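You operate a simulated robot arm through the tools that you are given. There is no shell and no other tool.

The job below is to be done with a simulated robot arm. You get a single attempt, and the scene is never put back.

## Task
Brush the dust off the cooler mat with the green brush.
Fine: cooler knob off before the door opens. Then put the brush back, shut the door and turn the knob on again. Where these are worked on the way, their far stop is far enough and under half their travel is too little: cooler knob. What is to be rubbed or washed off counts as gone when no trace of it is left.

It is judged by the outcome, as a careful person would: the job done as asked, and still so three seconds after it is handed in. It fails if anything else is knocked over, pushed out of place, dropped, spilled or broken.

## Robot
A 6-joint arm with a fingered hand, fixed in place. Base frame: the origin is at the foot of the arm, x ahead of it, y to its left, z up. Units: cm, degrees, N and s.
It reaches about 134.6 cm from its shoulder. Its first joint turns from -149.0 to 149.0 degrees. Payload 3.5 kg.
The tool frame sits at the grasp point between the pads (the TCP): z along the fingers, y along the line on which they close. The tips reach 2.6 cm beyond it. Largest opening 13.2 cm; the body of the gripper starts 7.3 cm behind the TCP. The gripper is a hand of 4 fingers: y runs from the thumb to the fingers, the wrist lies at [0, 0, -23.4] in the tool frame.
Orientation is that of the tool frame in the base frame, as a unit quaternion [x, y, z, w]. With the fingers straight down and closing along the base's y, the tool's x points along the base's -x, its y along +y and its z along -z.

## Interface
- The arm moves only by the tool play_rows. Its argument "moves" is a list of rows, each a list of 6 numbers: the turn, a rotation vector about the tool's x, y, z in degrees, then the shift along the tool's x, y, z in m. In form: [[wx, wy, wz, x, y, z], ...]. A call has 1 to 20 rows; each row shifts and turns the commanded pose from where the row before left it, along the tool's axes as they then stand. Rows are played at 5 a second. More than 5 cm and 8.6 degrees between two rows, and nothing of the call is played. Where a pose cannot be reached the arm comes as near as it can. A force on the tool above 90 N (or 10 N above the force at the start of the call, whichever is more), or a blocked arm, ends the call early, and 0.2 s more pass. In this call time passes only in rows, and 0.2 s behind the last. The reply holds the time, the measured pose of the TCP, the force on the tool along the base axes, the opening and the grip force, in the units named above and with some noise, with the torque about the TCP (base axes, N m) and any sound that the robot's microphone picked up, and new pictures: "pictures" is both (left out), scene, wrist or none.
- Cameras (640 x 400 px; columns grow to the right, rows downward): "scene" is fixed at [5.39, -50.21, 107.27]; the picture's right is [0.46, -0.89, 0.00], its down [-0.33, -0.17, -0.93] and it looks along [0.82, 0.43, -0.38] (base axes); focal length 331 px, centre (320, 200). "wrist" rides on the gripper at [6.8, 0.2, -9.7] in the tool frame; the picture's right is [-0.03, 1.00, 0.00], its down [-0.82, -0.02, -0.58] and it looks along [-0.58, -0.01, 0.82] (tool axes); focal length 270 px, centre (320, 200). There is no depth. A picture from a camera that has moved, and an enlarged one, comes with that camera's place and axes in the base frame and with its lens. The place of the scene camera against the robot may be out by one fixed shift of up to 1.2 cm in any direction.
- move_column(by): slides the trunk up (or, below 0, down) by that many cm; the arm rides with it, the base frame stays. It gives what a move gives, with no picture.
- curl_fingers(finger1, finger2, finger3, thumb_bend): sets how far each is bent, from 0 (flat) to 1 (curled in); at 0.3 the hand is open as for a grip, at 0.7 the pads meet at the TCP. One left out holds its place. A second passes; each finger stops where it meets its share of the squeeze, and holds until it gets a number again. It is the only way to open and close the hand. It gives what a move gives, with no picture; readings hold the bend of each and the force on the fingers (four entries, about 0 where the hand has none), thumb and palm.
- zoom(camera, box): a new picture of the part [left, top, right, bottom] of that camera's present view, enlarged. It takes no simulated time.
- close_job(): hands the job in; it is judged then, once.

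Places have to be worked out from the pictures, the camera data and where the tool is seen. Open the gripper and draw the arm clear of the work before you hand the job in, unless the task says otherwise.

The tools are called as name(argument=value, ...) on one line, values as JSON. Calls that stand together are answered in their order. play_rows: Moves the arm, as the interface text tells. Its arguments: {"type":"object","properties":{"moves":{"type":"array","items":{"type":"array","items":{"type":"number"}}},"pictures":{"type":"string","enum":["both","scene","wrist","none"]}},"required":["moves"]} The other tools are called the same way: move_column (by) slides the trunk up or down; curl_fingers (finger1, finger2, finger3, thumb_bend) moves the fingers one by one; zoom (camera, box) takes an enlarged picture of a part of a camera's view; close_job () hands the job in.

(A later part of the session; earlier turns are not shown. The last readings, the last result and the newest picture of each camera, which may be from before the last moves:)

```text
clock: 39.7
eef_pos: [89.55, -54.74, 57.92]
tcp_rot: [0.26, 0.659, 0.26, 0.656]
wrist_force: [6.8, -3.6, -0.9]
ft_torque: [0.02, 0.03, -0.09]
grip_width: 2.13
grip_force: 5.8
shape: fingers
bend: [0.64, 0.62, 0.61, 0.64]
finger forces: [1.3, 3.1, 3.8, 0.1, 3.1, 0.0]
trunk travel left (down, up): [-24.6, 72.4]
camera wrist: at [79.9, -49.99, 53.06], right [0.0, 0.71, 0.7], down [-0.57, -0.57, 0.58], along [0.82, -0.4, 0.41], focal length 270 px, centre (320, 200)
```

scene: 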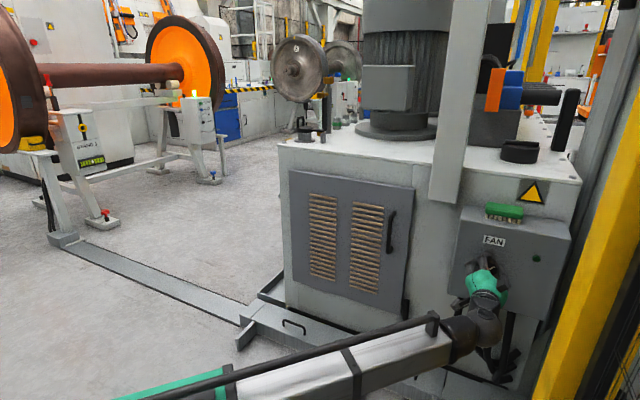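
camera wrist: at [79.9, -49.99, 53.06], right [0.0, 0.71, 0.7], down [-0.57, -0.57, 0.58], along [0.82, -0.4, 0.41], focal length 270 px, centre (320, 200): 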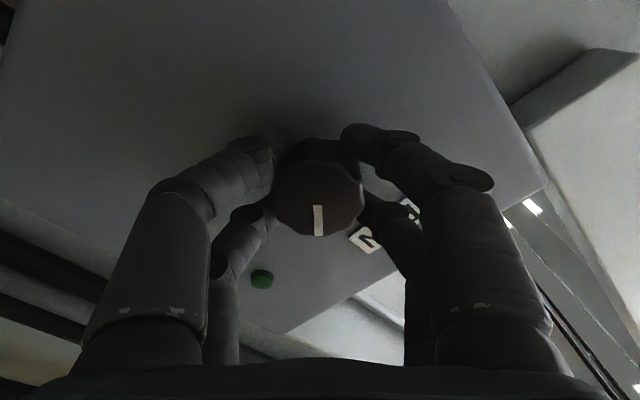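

The lamp has gone dark at about 48°. I go on toward the far stop.

play_rows(moves=[[0, 0, -6, 0, 0, 0], [0, 0, -6, 0, 0, 0], [0, 0, -6, 0, 0, 0], [0, 0, -6, 0, 0, 0], [0, 0, -6, 0, 0, 0], [0, 0, -5, 0, 0, 0], [0, 0, 0, 0, 0, 0]], pictures="both")

```text
clock: 41.3
eef_pos: [89.56, -54.83, 57.96]
tcp_rot: [0.048, 0.707, 0.05, 0.704]
wrist_force: [2.9, -3.2, -4.3]
ft_torque: [0.04, 0.11, -0.07]
grip_width: 2.14
grip_force: 5.9
shape: fingers
bend: [0.64, 0.63, 0.61, 0.64]
finger forces: [2.6, 2.1, 2.8, 0.0, 4.8, 0.0]
trunk travel left (down, up): [-24.6, 72.4]
camera wrist: at [79.88, -53.71, 51.18], right [0.0, 0.99, 0.16], down [-0.57, -0.13, 0.81], along [0.82, -0.09, 0.57], focal length 270 px, centre (320, 200)
```

scene: 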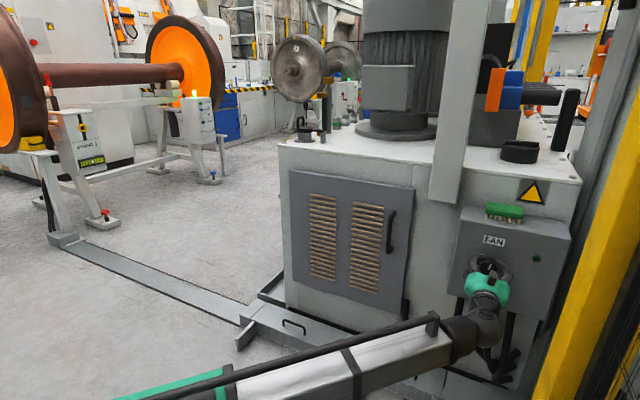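
wrist: 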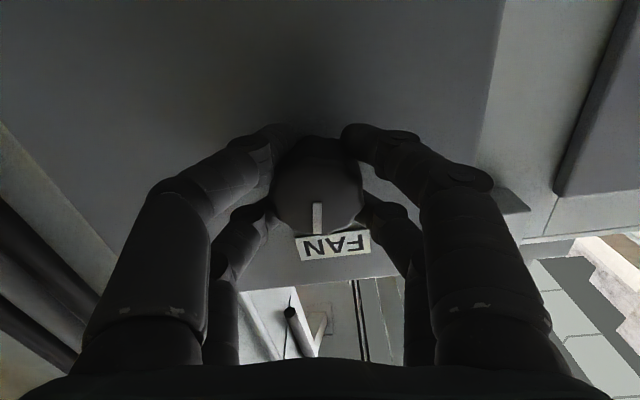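

The knob has turned ~83° with the lamp dark. I try a few more degrees to find the stop.

play_rows(moves=[[0, 0, -3, 0, 0, 0], [0, 0, -3, 0, 0, 0], [0, 0, 0, 0, 0, 0]], pictures="wrist")

```text
clock: 42.1
eef_pos: [89.52, -54.73, 57.66]
tcp_rot: [0.038, 0.713, 0.037, 0.699]
wrist_force: [0.5, -4.7, 15.4]
ft_torque: [-0.04, -0.35, -0.08]
grip_width: 1.86
grip_force: 9.3
shape: fingers
bend: [0.65, 0.62, 0.61, 0.65]
finger forces: [0.6, 6.5, 10.0, 0.0, 1.8, 0.1]
out of reach, approached as far as the arm can: row 1, 2
trunk travel left (down, up): [-24.6, 72.4]
camera wrist: at [79.73, -53.86, 51.09], right [0.0, 0.99, 0.13], down [-0.56, -0.11, 0.82], along [0.83, -0.08, 0.56], focal length 270 px, centre (320, 200)
```

wrist: 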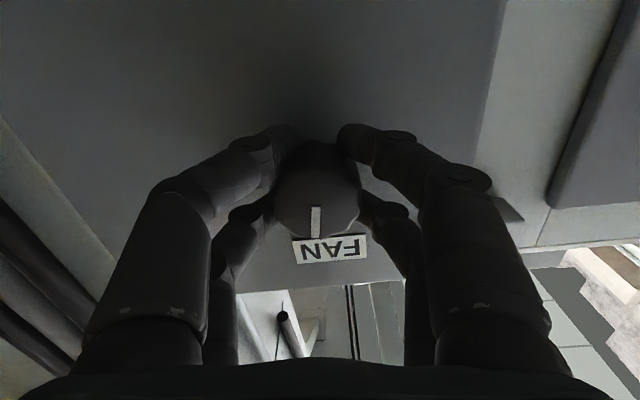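

That is the arm's own roll limit, not the knob's stop. I roll back slightly, release, and regrip with the roll further round to find the knob's stop.

play_rows(moves=[[0, -1, 3, -0.003, 0, 0], [0, 0, 0, 0, 0, 0]], pictures="none")

curl_fingers(finger1=0.45, finger2=0.45, finger3=0.45, thumb_bend=0.45)

play_rows(moves=[[0, 0, 0, 0, 0, -0.03], [0, 0, 0, 0, 0, -0.03], [0, 0, 0, 0, 0, 0]], pictures="wrist")

```text
clock: 42.7
eef_pos: [89.69, -54.87, 57.76]
tcp_rot: [0.057, 0.707, 0.055, 0.703]
wrist_force: [-4.6, -2.0, -6.4]
ft_torque: [0.0, 0.14, -0.03]
grip_width: 1.87
grip_force: 7.6
shape: fingers
bend: [0.65, 0.63, 0.61, 0.65]
finger forces: [3.6, 2.8, 3.8, 0.0, 5.4, 0.0]
trunk travel left (down, up): [-24.6, 72.4]
```

```text
clock: 43.7
eef_pos: [89.64, -54.8, 57.94]
tcp_rot: [0.058, 0.707, 0.054, 0.703]
wrist_force: [1.0, 0.2, 0.3]
ft_torque: [0.0, -0.01, -0.03]
grip_width: 8.22
grip_force: 0.2
shape: fingers
bend: [0.45, 0.45, 0.45, 0.45]
finger forces: [0.0, 0.1, 0.0, 0.1, 0.0, 0.0]
trunk travel left (down, up): [-24.6, 72.4]
```

```text
clock: 44.5
eef_pos: [83.54, -54.74, 57.91]
tcp_rot: [0.057, 0.707, 0.056, 0.703]
wrist_force: [0.3, 0.3, 0.6]
ft_torque: [-0.03, -0.03, -0.02]
grip_width: 8.23
grip_force: 0.1
shape: fingers
bend: [0.45, 0.45, 0.45, 0.45]
finger forces: [0.0, 0.0, 0.1, 0.0, 0.0, 0.1]
trunk travel left (down, up): [-24.6, 72.4]
camera wrist: at [73.87, -53.45, 51.22], right [0.0, 0.98, 0.18], down [-0.57, -0.15, 0.81], along [0.82, -0.11, 0.56], focal length 270 px, centre (320, 200)
```

wrist: 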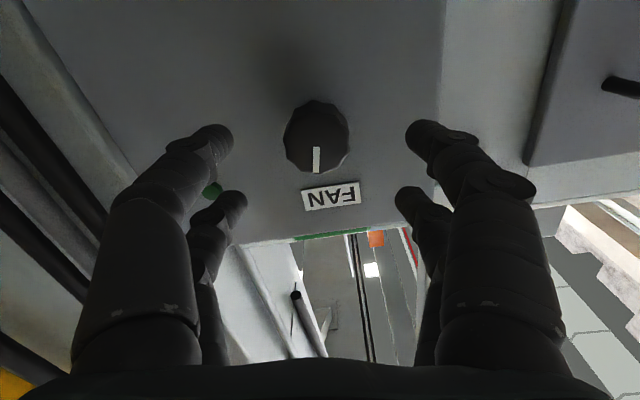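

The mark now points almost straight up. I roll the hand +60°, go back in, and grip again.

play_rows(moves=[[0, 0, 7.5, 0, 0, 0], [0, 0, 7.5, 0, 0, 0], [0, 0, 7.5, 0, 0, 0], [0, 0, 7.5, 0, 0, 0], [0, 0, 7.5, 0, 0, 0], [0, 0, 7.5, 0, 0, 0], [0, 0, 7.5, 0, 0, 0], [0, 0, 7.5, 0, 0, 0], [0, 0, 0, 0, 0, 0.03], [0, 0, 0, 0, 0, 0.031], [0, 0, 0, 0, 0, 0]], pictures="none")

curl_fingers(finger1=0.66, finger2=0.66, finger3=0.66, thumb_bend=0.66)

play_rows(moves=[[0, 0, -4, 0, 0, 0], [0, 0, -4, 0, 0, 0], [0, 0, -4, 0, 0, 0], [0, 0, 0, 0, 0, 0]], pictures="wrist")

```text
clock: 46.9
eef_pos: [89.41, -54.63, 57.98]
tcp_rot: [0.403, 0.584, 0.399, 0.58]
wrist_force: [0.1, 0.1, 0.7]
ft_torque: [0.02, 0.0, -0.02]
grip_width: 8.23
grip_force: 0.0
shape: fingers
bend: [0.45, 0.45, 0.45, 0.45]
finger forces: [0.1, 0.0, 0.0, 0.0, 0.1, 0.1]
out of reach, approached as far as the arm can: row 10
trunk travel left (down, up): [-24.6, 72.4]
```

```text
clock: 47.9
eef_pos: [89.58, -54.73, 57.92]
tcp_rot: [0.403, 0.585, 0.4, 0.58]
wrist_force: [2.7, -1.0, -0.1]
ft_torque: [0.0, -0.01, -0.02]
grip_width: 1.9
grip_force: 4.4
shape: fingers
bend: [0.64, 0.61, 0.61, 0.65]
finger forces: [1.2, 3.6, 3.2, 0.0, 1.5, 0.0]
trunk travel left (down, up): [-24.6, 72.4]
```

```text
clock: 48.9
eef_pos: [89.7, -54.87, 58.04]
tcp_rot: [0.338, 0.622, 0.337, 0.621]
wrist_force: [-5.9, 3.9, -5.2]
ft_torque: [0.01, 0.17, 0.1]
grip_width: 1.89
grip_force: 7.8
shape: fingers
bend: [0.64, 0.62, 0.61, 0.65]
finger forces: [3.2, 2.4, 3.2, 0.0, 6.0, 0.0]
trunk travel left (down, up): [-24.6, 72.4]
camera wrist: at [80.07, -48.92, 54.39], right [0.0, 0.52, 0.85], down [-0.58, -0.7, 0.43], along [0.82, -0.49, 0.3], focal length 270 px, centre (320, 200)
```

wrist: 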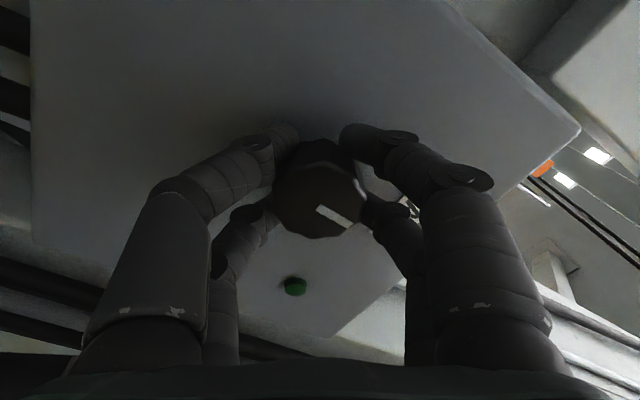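

The mark now shows at an angle in the hand; I turn another 12° to see whether the knob follows or is at its stop.

play_rows(moves=[[0, 0, -4, 0, 0, 0], [0, 0, -4, 0, 0, 0], [0, 0, -4, 0, 0, 0], [0, 0, 0, 0, 0, 0]], pictures="wrist")

```text
clock: 49.9
eef_pos: [89.73, -54.8, 57.97]
tcp_rot: [0.272, 0.654, 0.269, 0.653]
wrist_force: [-4.0, 2.8, -6.0]
ft_torque: [0.26, 0.17, 0.04]
grip_width: 1.82
grip_force: 9.5
shape: fingers
bend: [0.64, 0.63, 0.61, 0.66]
finger forces: [1.8, 5.0, 3.6, 0.0, 9.2, 0.1]
trunk travel left (down, up): [-24.6, 72.4]
camera wrist: at [80.1, -49.77, 53.26], right [0.0, 0.69, 0.73], down [-0.58, -0.59, 0.56], along [0.82, -0.42, 0.4], focal length 270 px, centre (320, 200)
```

wrist: 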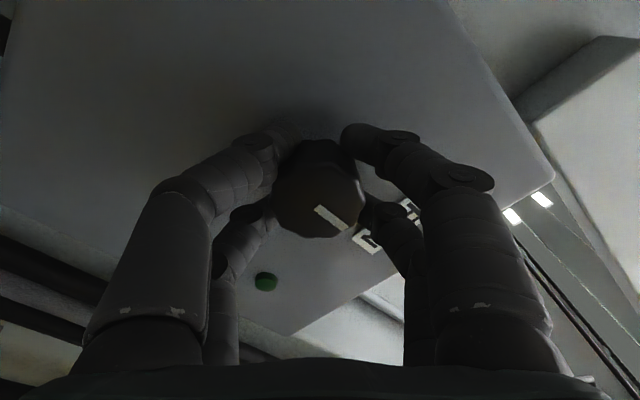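

The mark slips back in the hand and torque rises to 0.26 Nm: the knob is at its far stop (~90°), lamp dark. I release and retreat.

curl_fingers(finger1=0.4, finger2=0.4, finger3=0.4, thumb_bend=0.4)

play_rows(moves=[[0, 0, 0, 0, 0, -0.03], [0, 0, 0, 0, 0, -0.04], [0, 0, 0, 0, 0, -0.04], [0, 0, 0, 0, 0, -0.04], [0, 0, 0, 0, 0, 0]])

zoom(camera="scene", box=[430, 170, 590, 320])

```text
clock: 50.9
eef_pos: [89.76, -54.84, 57.99]
tcp_rot: [0.272, 0.653, 0.271, 0.653]
wrist_force: [0.1, -0.2, 0.5]
ft_torque: [0.0, -0.01, -0.01]
grip_width: 9.93
grip_force: 0.2
shape: fingers
bend: [0.4, 0.4, 0.4, 0.4]
finger forces: [0.1, 0.0, 0.0, 0.0, 0.1, 0.1]
trunk travel left (down, up): [-24.6, 72.4]
```

```text
clock: 52.1
eef_pos: [74.65, -54.62, 57.82]
tcp_rot: [0.273, 0.655, 0.27, 0.651]
wrist_force: [-0.1, 0.6, 0.5]
ft_torque: [0.02, -0.01, 0.03]
grip_width: 9.95
grip_force: 0.0
shape: fingers
bend: [0.4, 0.4, 0.4, 0.4]
finger forces: [0.0, 0.0, 0.0, 0.1, 0.0, 0.0]
trunk travel left (down, up): [-24.6, 72.4]
camera wrist: at [65.01, -49.66, 53.23], right [0.01, 0.69, 0.73], down [-0.57, -0.59, 0.57], along [0.82, -0.42, 0.39], focal length 270 px, centre (320, 200)
```

scene: 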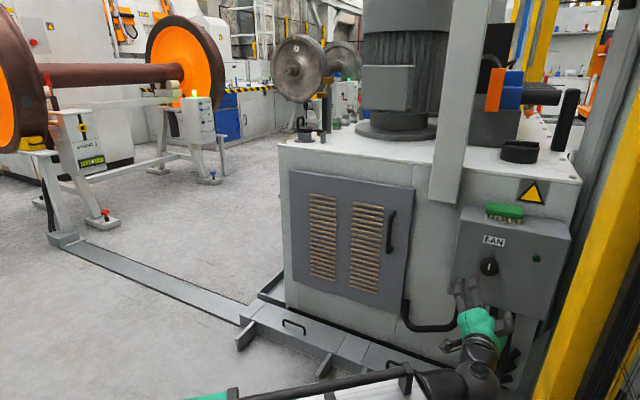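
wrist: 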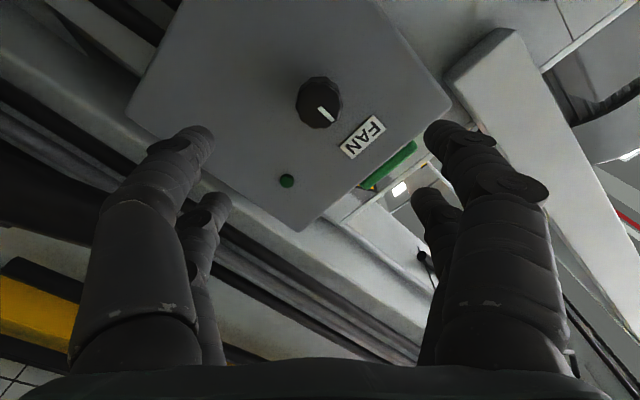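

```text
2.67 times, centred on (510, 245) of scene
camera zoom: at [5.39, -50.21, 107.27], right [0.46, -0.89, 0.0], down [-0.33, -0.17, -0.93], along [0.82, 0.43, -0.38], focal length 883 px, centre (-187, 80)
```

zoom: 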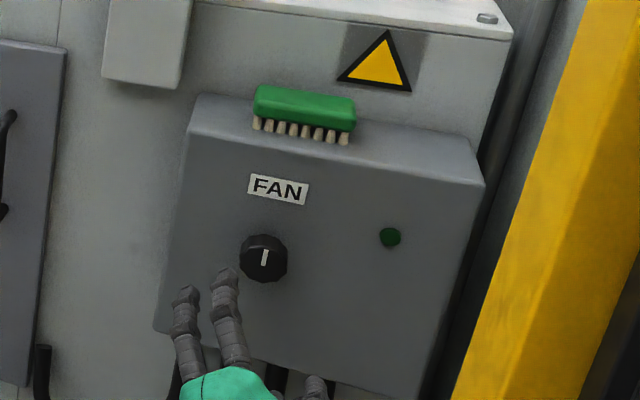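

Knob mark is straight up and the lamp is dark. Next the door: I roll the hand to 180° (camera on top) and go in front of the handle at about [76, -26, 57].

play_rows(moves=[[0, 0, 7.94, 0, 0, 0], [0, 0, 7.94, 0, 0, 0], [0, 0, 7.94, 0, 0, 0], [0, 0, 7.94, 0, 0, 0], [0, 0, 7.94, 0, 0, 0], [0, 0, 7.94, 0, 0, 0], [0, 0, 7.94, 0, 0, 0], [0, 0, 7.94, 0, 0, 0], [0, 0, 7.94, 0, 0, 0], [0, 0, 7.94, 0, 0, 0], [0, 0, 7.94, 0, 0, 0], [0, 0, 7.94, 0, 0, 0], [0, 0, 7.94, 0, 0, 0], [0, 0, 7.94, 0, 0, 0], [0, 0, 7.94, 0, 0, 0], [0, 0, 7.94, 0, 0, 0], [0, 0, 7.94, 0, 0, 0], [0, 0, 0, 0, 0, 0]], pictures="none")

play_rows(moves=[[0, 0, 0, 0, -0.04, 0], [0, 0, 0, 0, -0.04, 0], [0, 0, 0, 0, -0.04, 0], [0, 0, 0, 0, -0.04, 0], [0, 0, 0, 0, -0.04, 0], [0, 0, 0, 0, -0.04, 0], [0, 0, 0, 0, -0.04, 0], [0, 0, 0, 0, 0, 0]])

```text
clock: 55.9
eef_pos: [74.69, -54.72, 57.92]
tcp_rot: [0.709, -0.001, 0.705, -0.001]
wrist_force: [0.1, 0.3, 0.4]
ft_torque: [-0.01, -0.04, -0.03]
grip_width: 9.93
grip_force: 0.2
shape: fingers
bend: [0.4, 0.4, 0.4, 0.4]
finger forces: [0.0, 0.0, 0.1, 0.0, 0.1, 0.1]
out of reach, approached as far as the arm can: row 15
trunk travel left (down, up): [-24.6, 72.4]
```

```text
clock: 57.7
eef_pos: [74.99, -26.61, 57.87]
tcp_rot: [0.708, -0.002, 0.706, 0.001]
wrist_force: [0.0, 0.1, 0.0]
ft_torque: [0.02, 0.01, -0.03]
grip_width: 9.96
grip_force: 0.1
shape: fingers
bend: [0.4, 0.4, 0.4, 0.4]
finger forces: [0.0, 0.0, 0.0, 0.0, 0.0, 0.0]
trunk travel left (down, up): [-24.6, 72.4]
camera wrist: at [65.31, -26.77, 64.82], right [0.0, -1.0, -0.03], down [-0.58, 0.02, -0.81], along [0.81, 0.01, -0.58], focal length 270 px, centre (320, 200)
```

scene: 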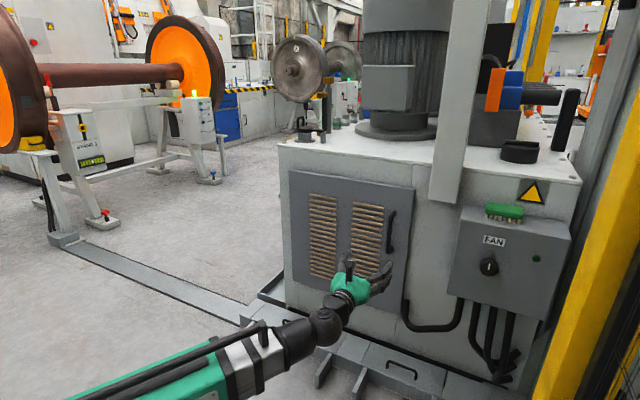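
wrist: 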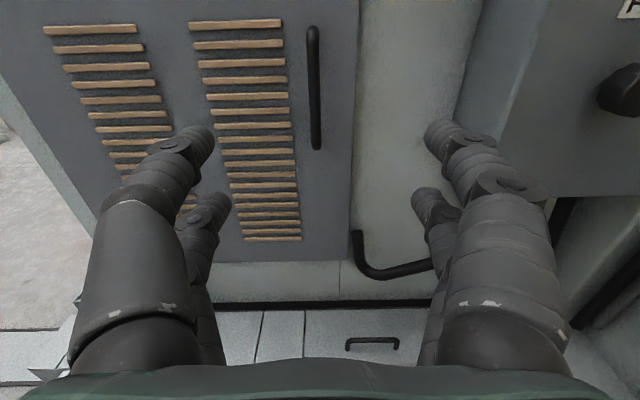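

Handle bar now triangulated at x≈101, y≈-26, z 49–62.5; door face about x≈103.5. I centre on it and advance to x≈95.

move_column(by=-1.6)

play_rows(moves=[[0, 0, 0, 0, -0.006, 0.04], [0, 0, 0, 0, 0, 0.04], [0, 0, 0, 0, 0, 0.04], [0, 0, 0, 0, 0, 0.04], [0, 0, 0, 0, 0, 0.04], [0, 0, 0, 0, 0, 0]])

```text
clock: 58.3
eef_pos: [74.99, -26.64, 56.4]
tcp_rot: [0.709, -0.001, 0.706, 0.0]
wrist_force: [-0.3, 0.4, 0.9]
ft_torque: [-0.01, -0.01, 0.03]
grip_width: 9.97
grip_force: 0.1
shape: fingers
bend: [0.4, 0.4, 0.4, 0.4]
finger forces: [0.1, 0.1, 0.0, 0.0, 0.1, 0.1]
trunk travel left (down, up): [-23.0, 74.0]
```

```text
clock: 59.7
eef_pos: [94.86, -26.03, 56.4]
tcp_rot: [0.708, -0.002, 0.707, 0.001]
wrist_force: [-0.3, 0.5, -0.5]
ft_torque: [-0.02, -0.02, -0.02]
grip_width: 9.93
grip_force: 0.0
shape: fingers
bend: [0.4, 0.4, 0.4, 0.4]
finger forces: [0.1, 0.0, 0.0, 0.1, 0.0, 0.0]
out of reach, approached as far as the arm can: row 4
trunk travel left (down, up): [-23.0, 74.0]
camera wrist: at [85.27, -26.08, 63.24], right [0.0, -1.0, -0.03], down [-0.58, 0.02, -0.81], along [0.82, 0.01, -0.58], focal length 270 px, centre (320, 200)
```

scene: 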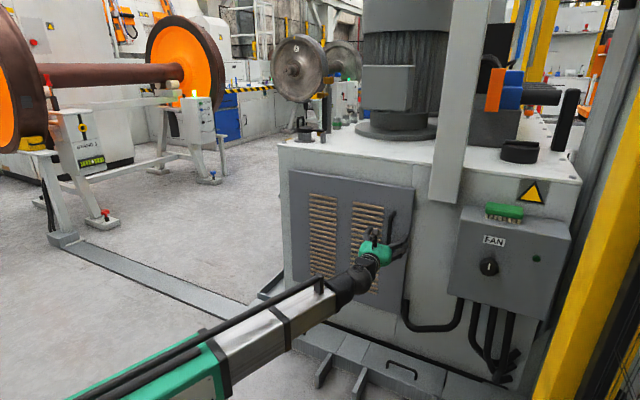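
wrist: 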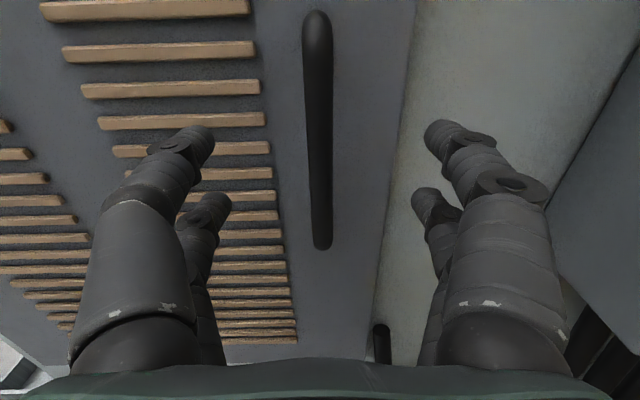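

The bar is centred between the fingers. I advance 4.3 cm carefully and close around it.

play_rows(moves=[[0, 0, 0, 0, 0, 0.02], [0, 0, 0, 0, 0, 0.013], [0, 0, 0, 0, 0, 0.01], [0, 0, 0, 0, 0, 0]], pictures="none")

curl_fingers(finger1=0.7, finger2=0.7, finger3=0.7, thumb_bend=0.7)

play_rows(moves=[[0, 0, 0, 0, 0, 0]])

```text
clock: 60.7
eef_pos: [99.14, -26.18, 56.38]
tcp_rot: [0.707, -0.001, 0.707, 0.0]
wrist_force: [0.3, -0.3, -0.5]
ft_torque: [0.0, 0.0, -0.01]
grip_width: 9.96
grip_force: 0.0
shape: fingers
bend: [0.4, 0.4, 0.4, 0.4]
finger forces: [0.0, 0.0, 0.0, 0.1, 0.1, 0.1]
out of reach, approached as far as the arm can: row 3
trunk travel left (down, up): [-23.0, 74.0]
```

```text
clock: 61.7
eef_pos: [99.08, -26.19, 56.35]
tcp_rot: [0.707, -0.001, 0.707, 0.0]
wrist_force: [-0.4, 0.0, 0.3]
ft_torque: [-0.01, 0.01, -0.02]
grip_width: 0.14
grip_force: 0.0
shape: fingers
bend: [0.7, 0.7, 0.7, 0.7]
finger forces: [0.1, 0.0, 0.1, 0.0, 0.1, 0.0]
trunk travel left (down, up): [-23.0, 74.0]
```

```text
clock: 62.1
eef_pos: [99.05, -26.14, 56.51]
tcp_rot: [0.707, -0.001, 0.707, 0.0]
wrist_force: [0.4, -0.6, 0.5]
ft_torque: [0.02, 0.01, -0.03]
grip_width: 0.13
grip_force: 0.0
shape: fingers
bend: [0.7, 0.7, 0.7, 0.7]
finger forces: [0.0, 0.1, 0.1, 0.0, 0.1, 0.0]
trunk travel left (down, up): [-23.0, 74.0]
camera wrist: at [89.43, -26.27, 63.26], right [0.0, -1.0, -0.03], down [-0.58, 0.02, -0.82], along [0.82, 0.01, -0.58], focal length 270 px, centre (320, 200)
```

scene: 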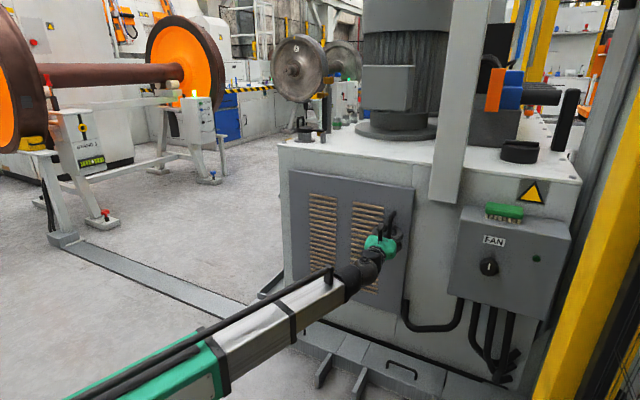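
wrist: 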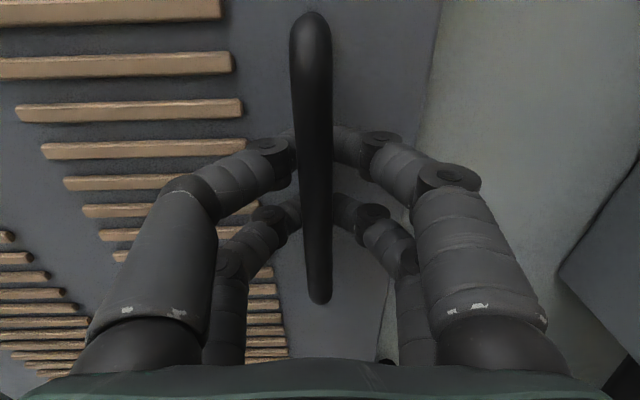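

The fingers closed fully behind the bar, so the bar is hooked between palm and fingers. I pull back gently 4 cm and watch the force.

play_rows(moves=[[0, 0, 0, 0, 0, -0.015], [0, 0, 0, 0, 0, -0.015], [0, 0, 0, 0, 0, -0.01], [0, 0, 0, 0, 0, 0]])

```text
clock: 63.1
eef_pos: [95.02, -25.96, 56.42]
tcp_rot: [0.709, 0.0, 0.705, -0.001]
wrist_force: [2.2, 9.0, 1.4]
ft_torque: [-0.07, 0.0, 0.03]
grip_width: 0.75
grip_force: 4.2
shape: fingers
bend: [0.7, 0.7, 0.68, 0.68]
finger forces: [0.0, 0.1, 1.9, 0.0, 5.4, 0.0]
trunk travel left (down, up): [-23.0, 74.0]
camera wrist: at [85.44, -26.16, 63.21], right [0.0, -1.0, -0.03], down [-0.58, 0.02, -0.81], along [0.81, 0.01, -0.58], focal length 270 px, centre (320, 200)
```

scene: 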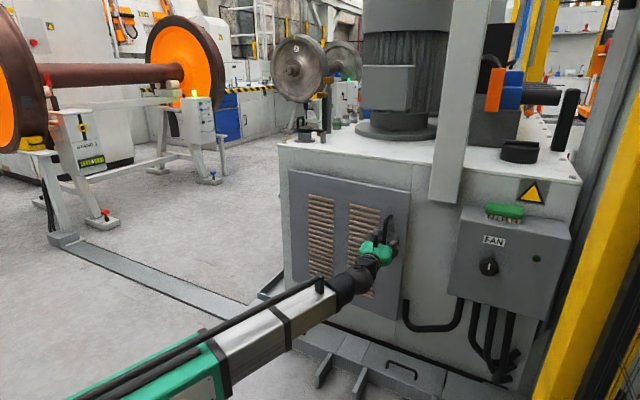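
wrist: 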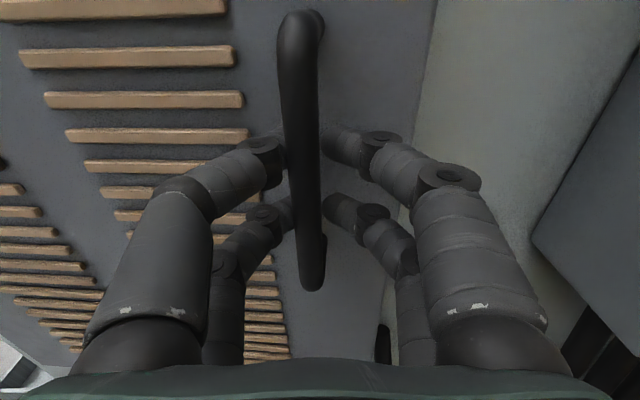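

The door is ajar with low force. I continue along the hinge arc, 5° per row, turning the hand with the door.

play_rows(moves=[[-5, 0, 0, 0, -0.0094, -0.0345], [-5, 0, 0, 0, -0.0094, -0.0345], [-5, 0, 0, 0, -0.0094, -0.0345], [-5, 0, 0, 0, -0.0094, -0.0345], [0, 0, 0, 0, 0, 0]])

```text
clock: 64.3
eef_pos: [82.26, -20.64, 56.41]
tcp_rot: [0.698, -0.123, 0.695, 0.123]
wrist_force: [2.7, 6.8, 0.6]
ft_torque: [-0.07, 0.03, 0.04]
grip_width: 0.68
grip_force: 3.1
shape: fingers
bend: [0.7, 0.7, 0.68, 0.68]
finger forces: [0.0, 0.0, 1.9, 0.0, 5.1, 0.0]
trunk travel left (down, up): [-23.0, 74.0]
camera wrist: at [73.18, -17.37, 63.21], right [-0.34, -0.94, -0.02], down [-0.54, 0.22, -0.81], along [0.77, -0.27, -0.58], focal length 270 px, centre (320, 200)
```

scene: 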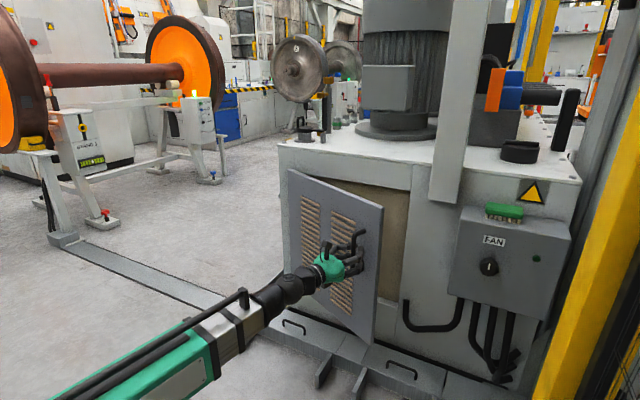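
wrist: 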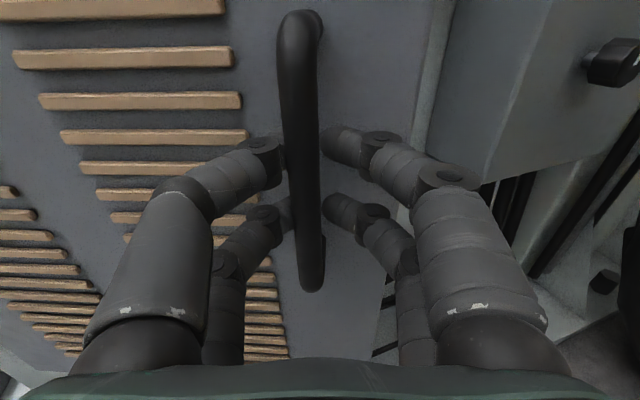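

Working well: the door is ~25° open and the dusty mat shows behind it. I continue the arc.

play_rows(moves=[[-5, 0, 0, 0, -0.0094, -0.0345], [-5, 0, 0, 0, -0.0094, -0.0345], [-5, 0, 0, 0, -0.0094, -0.0345], [-5, 0, 0, 0, -0.0094, -0.0345], [-5, 0, 0, 0, -0.0094, -0.0345], [-5, 0, 0, 0, -0.0094, -0.0345], [0, 0, 0, 0, 0, 0]])

```text
clock: 65.9
eef_pos: [68.11, -4.71, 56.49]
tcp_rot: [0.64, -0.299, 0.64, 0.3]
wrist_force: [2.1, 1.8, 0.3]
ft_torque: [0.0, 0.01, 0.03]
grip_width: 0.34
grip_force: 1.1
shape: fingers
bend: [0.7, 0.7, 0.7, 0.69]
finger forces: [0.1, 0.0, 0.1, 0.1, 2.2, 0.1]
trunk travel left (down, up): [-23.0, 74.0]
camera wrist: at [61.85, 2.69, 63.27], right [-0.77, -0.64, -0.02], down [-0.36, 0.46, -0.82], along [0.53, -0.62, -0.58], focal length 270 px, centre (320, 200)
```

scene: 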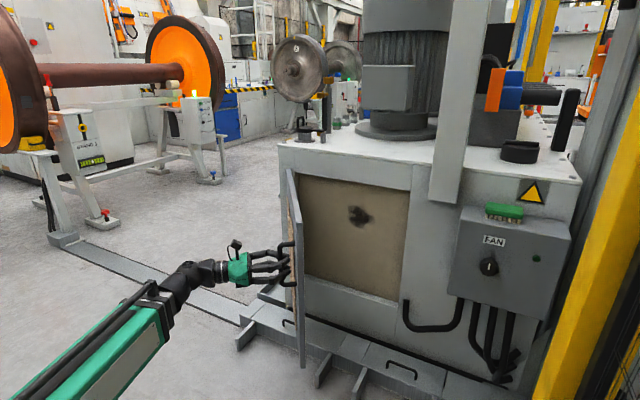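
wrist: 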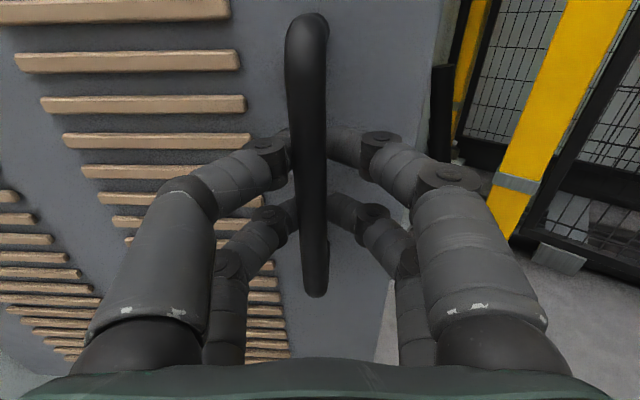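

The door is open ~55° and the mat shows with a dark dust patch. I zoom on the mat.

zoom(camera="scene", box=[280, 150, 440, 320])

```text
2.35 times, centred on (360, 235) of scene
camera zoom: at [5.39, -50.21, 107.27], right [0.46, -0.89, 0.0], down [-0.33, -0.17, -0.93], along [0.82, 0.43, -0.38], focal length 780 px, centre (226, 118)
```

zoom: 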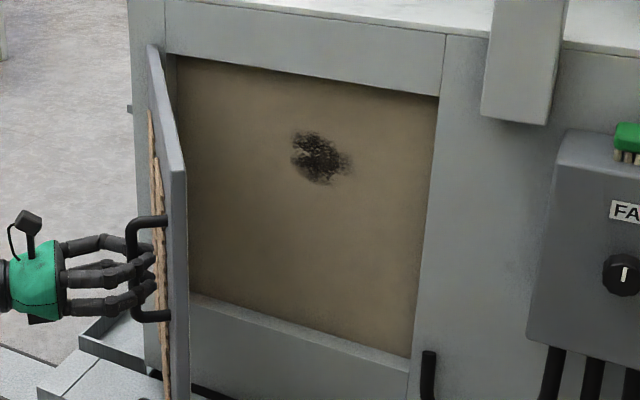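

Dust patch about at y≈-13, z≈57, ~10×8 cm, on a slightly recessed mat. I need the door wider for the arm, so I continue the arc to ~95°.

play_rows(moves=[[-5, 0, 0, 0, -0.0094, -0.0345], [-5, 0, 0, 0, -0.0094, -0.0345], [-5, 0, 0, 0, -0.0094, -0.0345], [-5, 0, 0, 0, -0.0094, -0.0345], [0, 0, 0, 0, 0, 0]], pictures="none")

play_rows(moves=[[-5, 0, 0, 0, -0.0094, -0.0345], [-5, 0, 0, 0, -0.0094, -0.0345], [-5, 0, 0, 0, -0.0094, -0.0345], [-5, 0, 0, 0, -0.0094, -0.0345], [0, 0, 0, 0, 0, 0]])

```text
clock: 67.1
eef_pos: [63.69, 9.13, 56.25]
tcp_rot: [0.582, -0.406, 0.576, 0.406]
wrist_force: [1.3, 0.9, -0.3]
ft_torque: [-0.01, 0.03, 0.01]
grip_width: 0.3
grip_force: 0.5
shape: fingers
bend: [0.7, 0.7, 0.7, 0.69]
finger forces: [0.0, 0.0, 0.1, 0.1, 1.7, 0.0]
trunk travel left (down, up): [-23.0, 74.0]
```

```text
clock: 68.3
eef_pos: [66.0, 15.03, 56.51]
tcp_rot: [0.536, -0.463, 0.534, 0.463]
wrist_force: [-9.1, 1.3, -0.5]
ft_torque: [0.03, -0.03, 0.14]
grip_width: 0.4
grip_force: 8.2
shape: fingers
bend: [0.7, 0.7, 0.7, 0.7]
finger forces: [8.6, 7.4, 0.1, 0.0, 0.0, 0.1]
out of reach, approached as far as the arm can: row 2, 3, 4
trunk travel left (down, up): [-23.0, 74.0]
camera wrist: at [64.52, 24.61, 63.26], right [-0.99, -0.14, -0.02], down [-0.06, 0.58, -0.82], along [0.13, -0.81, -0.58], focal length 270 px, centre (320, 200)
```

scene: 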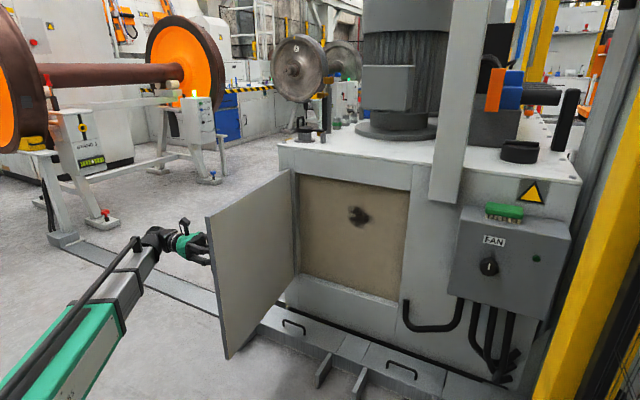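
wrist: 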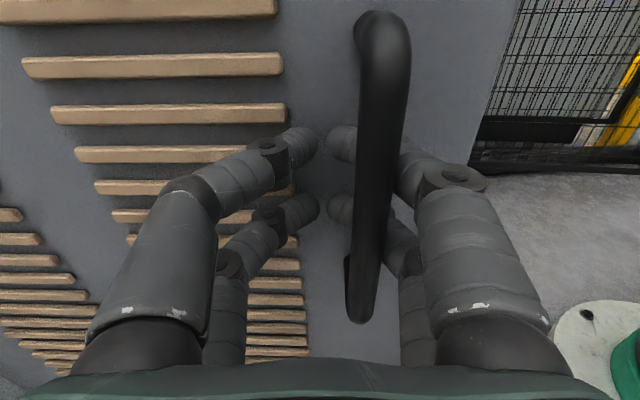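

The door is at ~87°, enough room for work at y≈-13. I open the hand and retreat along the tool axis away from the handle.

curl_fingers(finger1=0.35, finger2=0.35, finger3=0.35, thumb_bend=0.35)

play_rows(moves=[[0, 0, 0, 0, 0.01, -0.01], [0, 0, 0, 0, 0.01, -0.03], [0, 0, 0, 0, 0, -0.03], [0, 0, 0, 0, 0, -0.03], [0, 0, 0, 0, 0, -0.0]])

```text
clock: 69.3
eef_pos: [66.16, 15.13, 56.38]
tcp_rot: [0.536, -0.463, 0.533, 0.464]
wrist_force: [-1.0, -0.1, 0.4]
ft_torque: [0.02, 0.0, 0.0]
grip_width: 11.59
grip_force: 0.0
shape: fingers
bend: [0.35, 0.35, 0.35, 0.35]
finger forces: [0.0, 0.1, 0.1, 0.0, 0.1, 0.1]
trunk travel left (down, up): [-23.0, 74.0]
```

```text
clock: 70.5
eef_pos: [67.88, 17.76, 56.47]
tcp_rot: [0.542, -0.456, 0.539, 0.457]
wrist_force: [0.1, 0.5, 0.0]
ft_torque: [0.05, 0.02, 0.0]
grip_width: 11.61
grip_force: 0.1
shape: fingers
bend: [0.35, 0.35, 0.35, 0.35]
finger forces: [0.0, 0.0, 0.0, 0.1, 0.0, 0.1]
out of reach, approached as far as the arm can: row 1, 2, 3, 4
trunk travel left (down, up): [-23.0, 74.0]
camera wrist: at [66.06, 27.36, 63.25], right [-0.99, -0.17, -0.02], down [-0.08, 0.57, -0.82], along [0.15, -0.8, -0.58], focal length 270 px, centre (320, 200)
```

scene: 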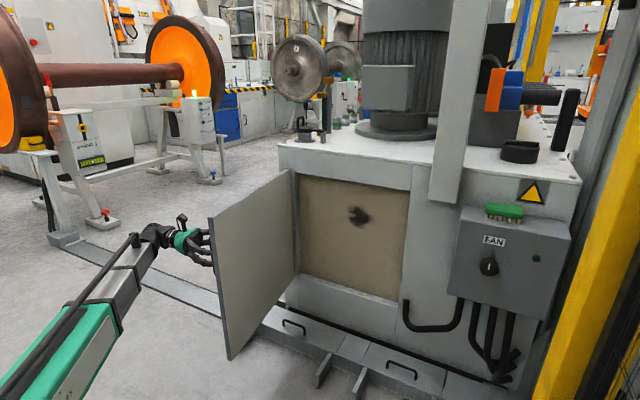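
wrist: 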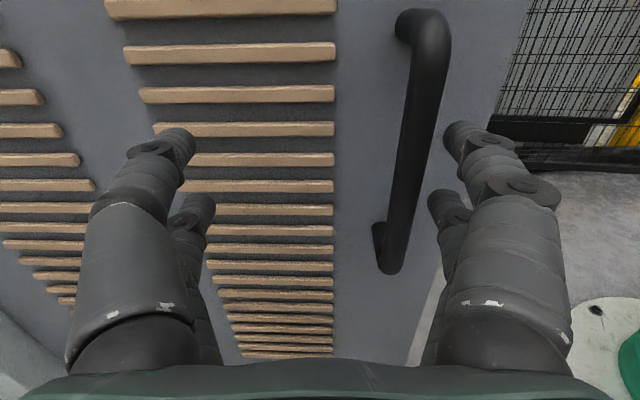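

The bar (≈[63.8, 15]) is just about cleared by the fingertips, but the wrist is near a bend limit. I ease the yaw back a little while backing off.

play_rows(moves=[[3, 0, 0, 0, 0.004, -0.011], [3, 0, 0, 0, 0.004, -0.011], [0, 0, 0, 0, 0, 0]], pictures="wrist")

```text
clock: 71.3
eef_pos: [66.41, 19.73, 56.35]
tcp_rot: [0.56, -0.433, 0.557, 0.435]
wrist_force: [-0.1, 0.3, 0.6]
ft_torque: [0.02, -0.04, -0.01]
grip_width: 11.61
grip_force: 0.0
shape: fingers
bend: [0.35, 0.35, 0.35, 0.35]
finger forces: [0.1, 0.0, 0.1, 0.0, 0.1, 0.0]
trunk travel left (down, up): [-23.0, 74.0]
camera wrist: at [63.95, 29.16, 63.25], right [-0.97, -0.25, -0.02], down [-0.13, 0.57, -0.82], along [0.21, -0.79, -0.58], focal length 270 px, centre (320, 200)
```

wrist: 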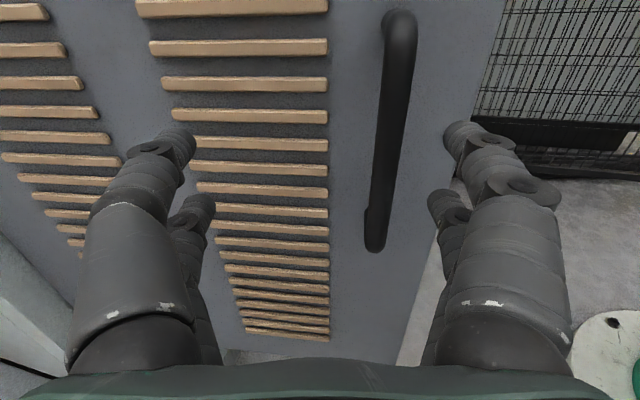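

That freed it. I keep backing off the same way.

play_rows(moves=[[3, 0, 0, 0, 0.006, -0.017], [3, 0, 0, 0, 0.006, -0.017], [3, 0, 0, 0, 0.006, -0.017], [3, 0, 0, 0, 0.006, -0.017], [3, 0, 0, 0, 0.006, -0.017], [0, 0, 0, 0, 0, 0]])

```text
clock: 72.7
eef_pos: [60.59, 26.69, 56.33]
tcp_rot: [0.612, -0.357, 0.609, 0.357]
wrist_force: [0.0, 0.5, -0.8]
ft_torque: [-0.01, 0.0, 0.03]
grip_width: 11.61
grip_force: 0.0
shape: fingers
bend: [0.35, 0.35, 0.35, 0.35]
finger forces: [0.1, 0.0, 0.0, 0.0, 0.0, 0.0]
trunk travel left (down, up): [-23.0, 74.0]
camera wrist: at [55.78, 35.05, 63.24], right [-0.87, -0.49, -0.02], down [-0.27, 0.51, -0.81], along [0.41, -0.7, -0.58], focal length 270 px, centre (320, 200)
```

scene: 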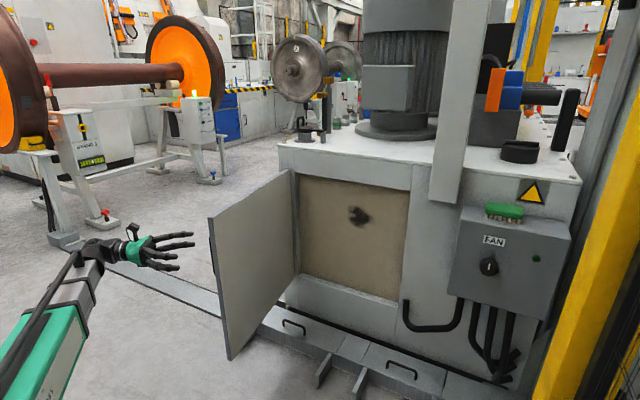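
wrist: 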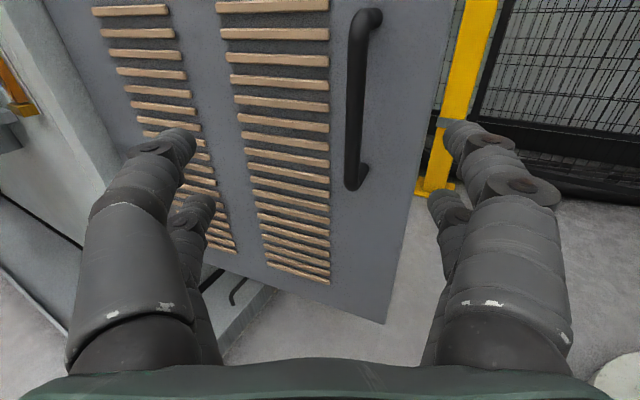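

Clear of the door. I raise the trunk 40 cm so the arm passes over the door, then swing back to face +x at about [65, -30].

move_column(by=40)

play_rows(moves=[[4.29, 0, 0, 0, 0.0173, 0.037], [4.29, 0, 0, 0, 0.02, 0.0356], [4.29, 0, 0, 0, 0.0226, 0.034], [4.29, 0, 0, 0, 0.0251, 0.0322], [4.29, 0, 0, 0, 0.0274, 0.0303], [4.29, 0, 0, 0, 0.0296, 0.0282], [4.29, 0, 0, 0, 0.0316, 0.0259], [4.29, 0, 0, 0, 0.0335, 0.0234], [4.29, 0, 0, 0, 0.0351, 0.0209], [4.29, 0, 0, 0, 0.0366, 0.0182], [4.29, 0, 0, 0, 0.0379, 0.0154], [4.29, 0, 0, 0, 0.0389, 0.0126], [4.29, 0, 0, 0, 0.0397, 0.0096], [4.29, 0, 0, 0, 0.0403, 0.0066], [0, 0, 0, 0, 0, 0]])

```text
clock: 76.5
eef_pos: [60.61, 26.62, 96.37]
tcp_rot: [0.611, -0.357, 0.61, 0.357]
wrist_force: [0.0, -0.1, -0.2]
ft_torque: [-0.01, 0.02, 0.0]
grip_width: 11.63
grip_force: 0.0
shape: fingers
bend: [0.35, 0.35, 0.35, 0.35]
finger forces: [0.0, 0.1, 0.1, 0.0, 0.0, 0.1]
trunk travel left (down, up): [-63.0, 34.0]
```

```text
clock: 79.7
eef_pos: [77.42, -25.5, 96.37]
tcp_rot: [0.709, -0.004, 0.706, 0.003]
wrist_force: [1.1, -0.6, -0.3]
ft_torque: [-0.01, 0.02, -0.03]
grip_width: 11.64
grip_force: 0.1
shape: fingers
bend: [0.35, 0.35, 0.35, 0.35]
finger forces: [0.0, 0.0, 0.0, 0.0, 0.0, 0.1]
out of reach, approached as far as the arm can: row 4, 5, 6, 7, 8, 9, 12
trunk travel left (down, up): [-63.0, 34.0]
camera wrist: at [67.79, -25.65, 103.21], right [-0.01, -1.0, -0.03], down [-0.58, 0.03, -0.81], along [0.81, 0.01, -0.58], focal length 270 px, centre (320, 200)
```

scene: 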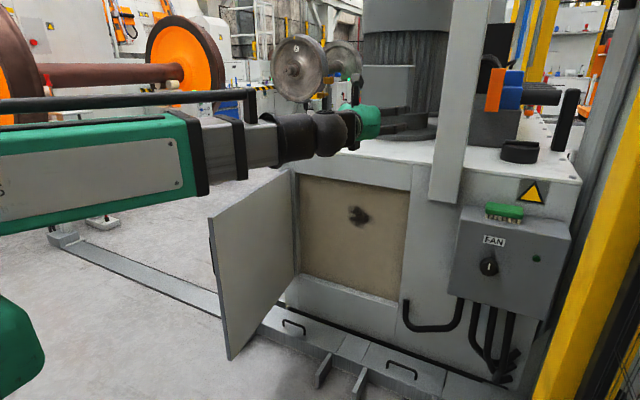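
wrist: 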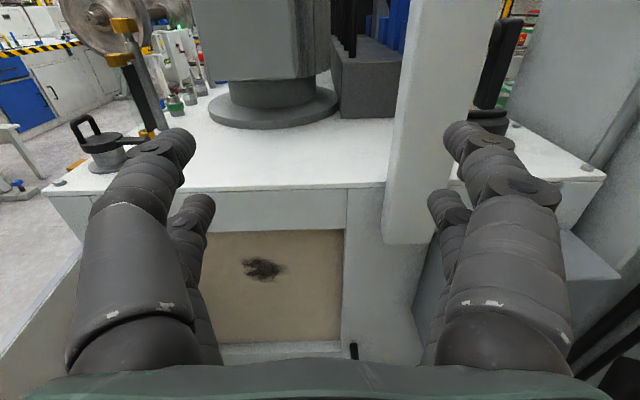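

Dust triangulates to about [107.4, -12, 56.6]. Now I roll the hand to finger-line vertical (roll 90) at this height, ahead of tilting down over the brush.

play_rows(moves=[[0, 0, -7.5, 0, 0, -0.005], [0, 0, -7.5, 0, 0, -0.005], [0, 0, -7.5, 0, 0, -0.005], [0, 0, -7.5, 0, 0, -0.005], [0, 0, -7.5, 0, 0, -0.005], [0, 0, -7.5, 0, 0, -0.005], [0, 0, -7.5, 0, 0, -0.005], [0, 0, -7.5, 0, 0, -0.005], [0, 0, -7.5, 0, 0, -0.005], [0, 0, -7.5, 0, 0, -0.005], [0, 0, -7.5, 0, 0, -0.005], [0, 0, -7.5, 0, 0, -0.005], [0, 0, 0, 0, 0, 0]], pictures="none")

move_column(by=14)

play_rows(moves=[[7.5, 0, 0, 0, -0.0306, -0.002], [7.5, 0, 0, 0, -0.0306, -0.002], [7.5, 0, 0, 0, -0.0306, -0.002], [7.5, 0, 0, 0, -0.0306, -0.002], [7.5, 0, 0, 0, -0.0306, -0.002], [7.5, 0, 0, 0, -0.0306, -0.002], [0, 0, 0, 0, 0, 0]])

```text
clock: 82.5
eef_pos: [70.97, -25.54, 96.27]
tcp_rot: [0.505, 0.499, 0.495, 0.501]
wrist_force: [0.4, 0.7, 0.2]
ft_torque: [0.02, 0.03, 0.02]
grip_width: 11.59
grip_force: 0.0
shape: fingers
bend: [0.35, 0.35, 0.35, 0.35]
finger forces: [0.0, 0.0, 0.0, 0.0, 0.0, 0.0]
trunk travel left (down, up): [-63.0, 34.0]
```

```text
clock: 84.2
eef_pos: [70.84, -25.7, 110.41]
tcp_rot: [0.505, 0.498, 0.495, 0.501]
wrist_force: [-0.3, 0.1, 0.6]
ft_torque: [0.01, 0.02, 0.04]
grip_width: 11.63
grip_force: 0.2
shape: fingers
bend: [0.35, 0.35, 0.35, 0.35]
finger forces: [0.1, 0.1, 0.0, 0.1, 0.0, 0.1]
trunk travel left (down, up): [-77.0, 20.0]
```

```text
clock: 85.8
eef_pos: [64.06, -25.94, 93.8]
tcp_rot: [0.659, 0.651, 0.265, 0.268]
wrist_force: [0.4, 0.5, 0.7]
ft_torque: [0.03, 0.02, -0.02]
grip_width: 11.63
grip_force: 0.0
shape: fingers
bend: [0.35, 0.35, 0.35, 0.35]
finger forces: [0.1, 0.0, 0.0, 0.1, 0.0, 0.0]
trunk travel left (down, up): [-77.0, 20.0]
camera wrist: at [57.47, -19.01, 100.79], right [0.71, -0.03, 0.7], down [-0.43, -0.81, 0.4], along [0.55, -0.58, -0.59], focal length 270 px, centre (320, 200)
```

scene: 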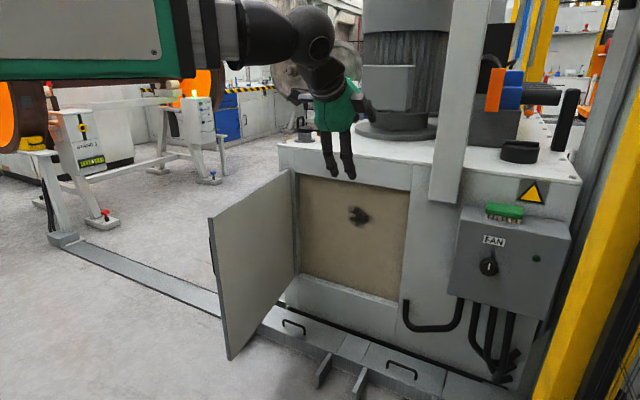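
wrist: 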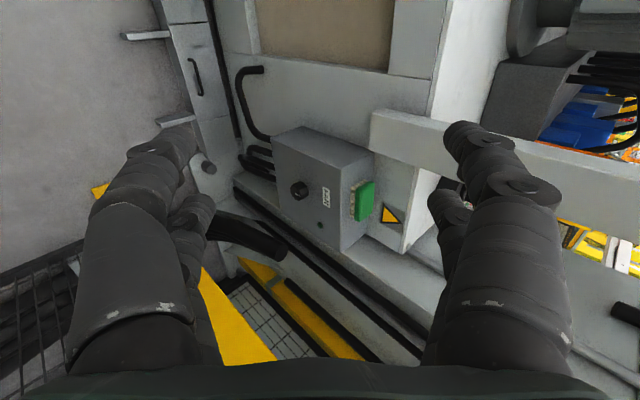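

Half tilted fine. I complete the tilt to fingers-down.

play_rows(moves=[[7.5, 0, 0, 0, -0.0306, -0.002], [7.5, 0, 0, 0, -0.0306, -0.002], [7.5, 0, 0, 0, -0.0306, -0.002], [7.5, 0, 0, 0, -0.0306, -0.002], [7.5, 0, 0, 0, -0.0306, -0.002], [7.5, 0, 0, 0, -0.0306, -0.002], [0, 0, 0, 0, 0, 0]], pictures="none")

play_rows(moves=[[0, 0, 0, -0.04, 0.02, 0], [0, 0, 0, -0.04, 0.02, 0], [0, 0, 0, -0.04, 0.02, 0], [0, 0, 0, -0.04, 0.02, 0], [0, 0, 0, -0.04, 0.02, 0], [0, 0, 0, -0.04, 0.02, 0], [0, 0, 0, -0.04, 0.02, 0], [0, 0, 0, 0, 0, 0]])

```text
clock: 87.4
eef_pos: [47.32, -25.31, 87.02]
tcp_rot: [0.712, 0.702, -0.003, -0.004]
wrist_force: [0.4, 0.1, 0.8]
ft_torque: [-0.03, -0.04, -0.04]
grip_width: 11.63
grip_force: 0.0
shape: fingers
bend: [0.35, 0.35, 0.35, 0.35]
finger forces: [0.0, 0.0, 0.1, 0.0, 0.0, 0.0]
out of reach, approached as far as the arm can: row 6
trunk travel left (down, up): [-77.0, 20.0]
```

```text
clock: 89.2
eef_pos: [60.94, -53.46, 87.11]
tcp_rot: [0.711, 0.703, -0.002, -0.003]
wrist_force: [-0.7, 0.4, -0.5]
ft_torque: [0.01, -0.01, 0.0]
grip_width: 11.62
grip_force: 0.0
shape: fingers
bend: [0.35, 0.35, 0.35, 0.35]
finger forces: [0.0, 0.0, 0.1, 0.0, 0.0, 0.0]
trunk travel left (down, up): [-77.0, 20.0]
camera wrist: at [61.23, -46.58, 96.73], right [1.0, -0.04, -0.01], down [-0.03, -0.82, 0.58], along [-0.03, -0.58, -0.82], focal length 270 px, centre (320, 200)
```

scene: 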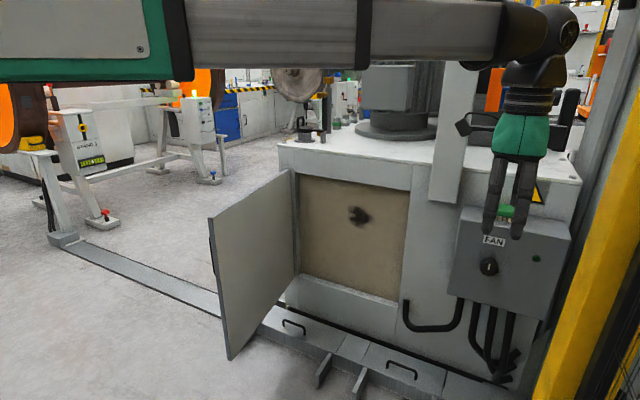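
wrist: 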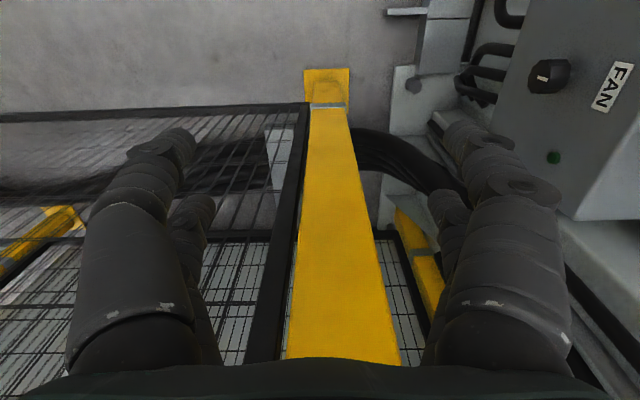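

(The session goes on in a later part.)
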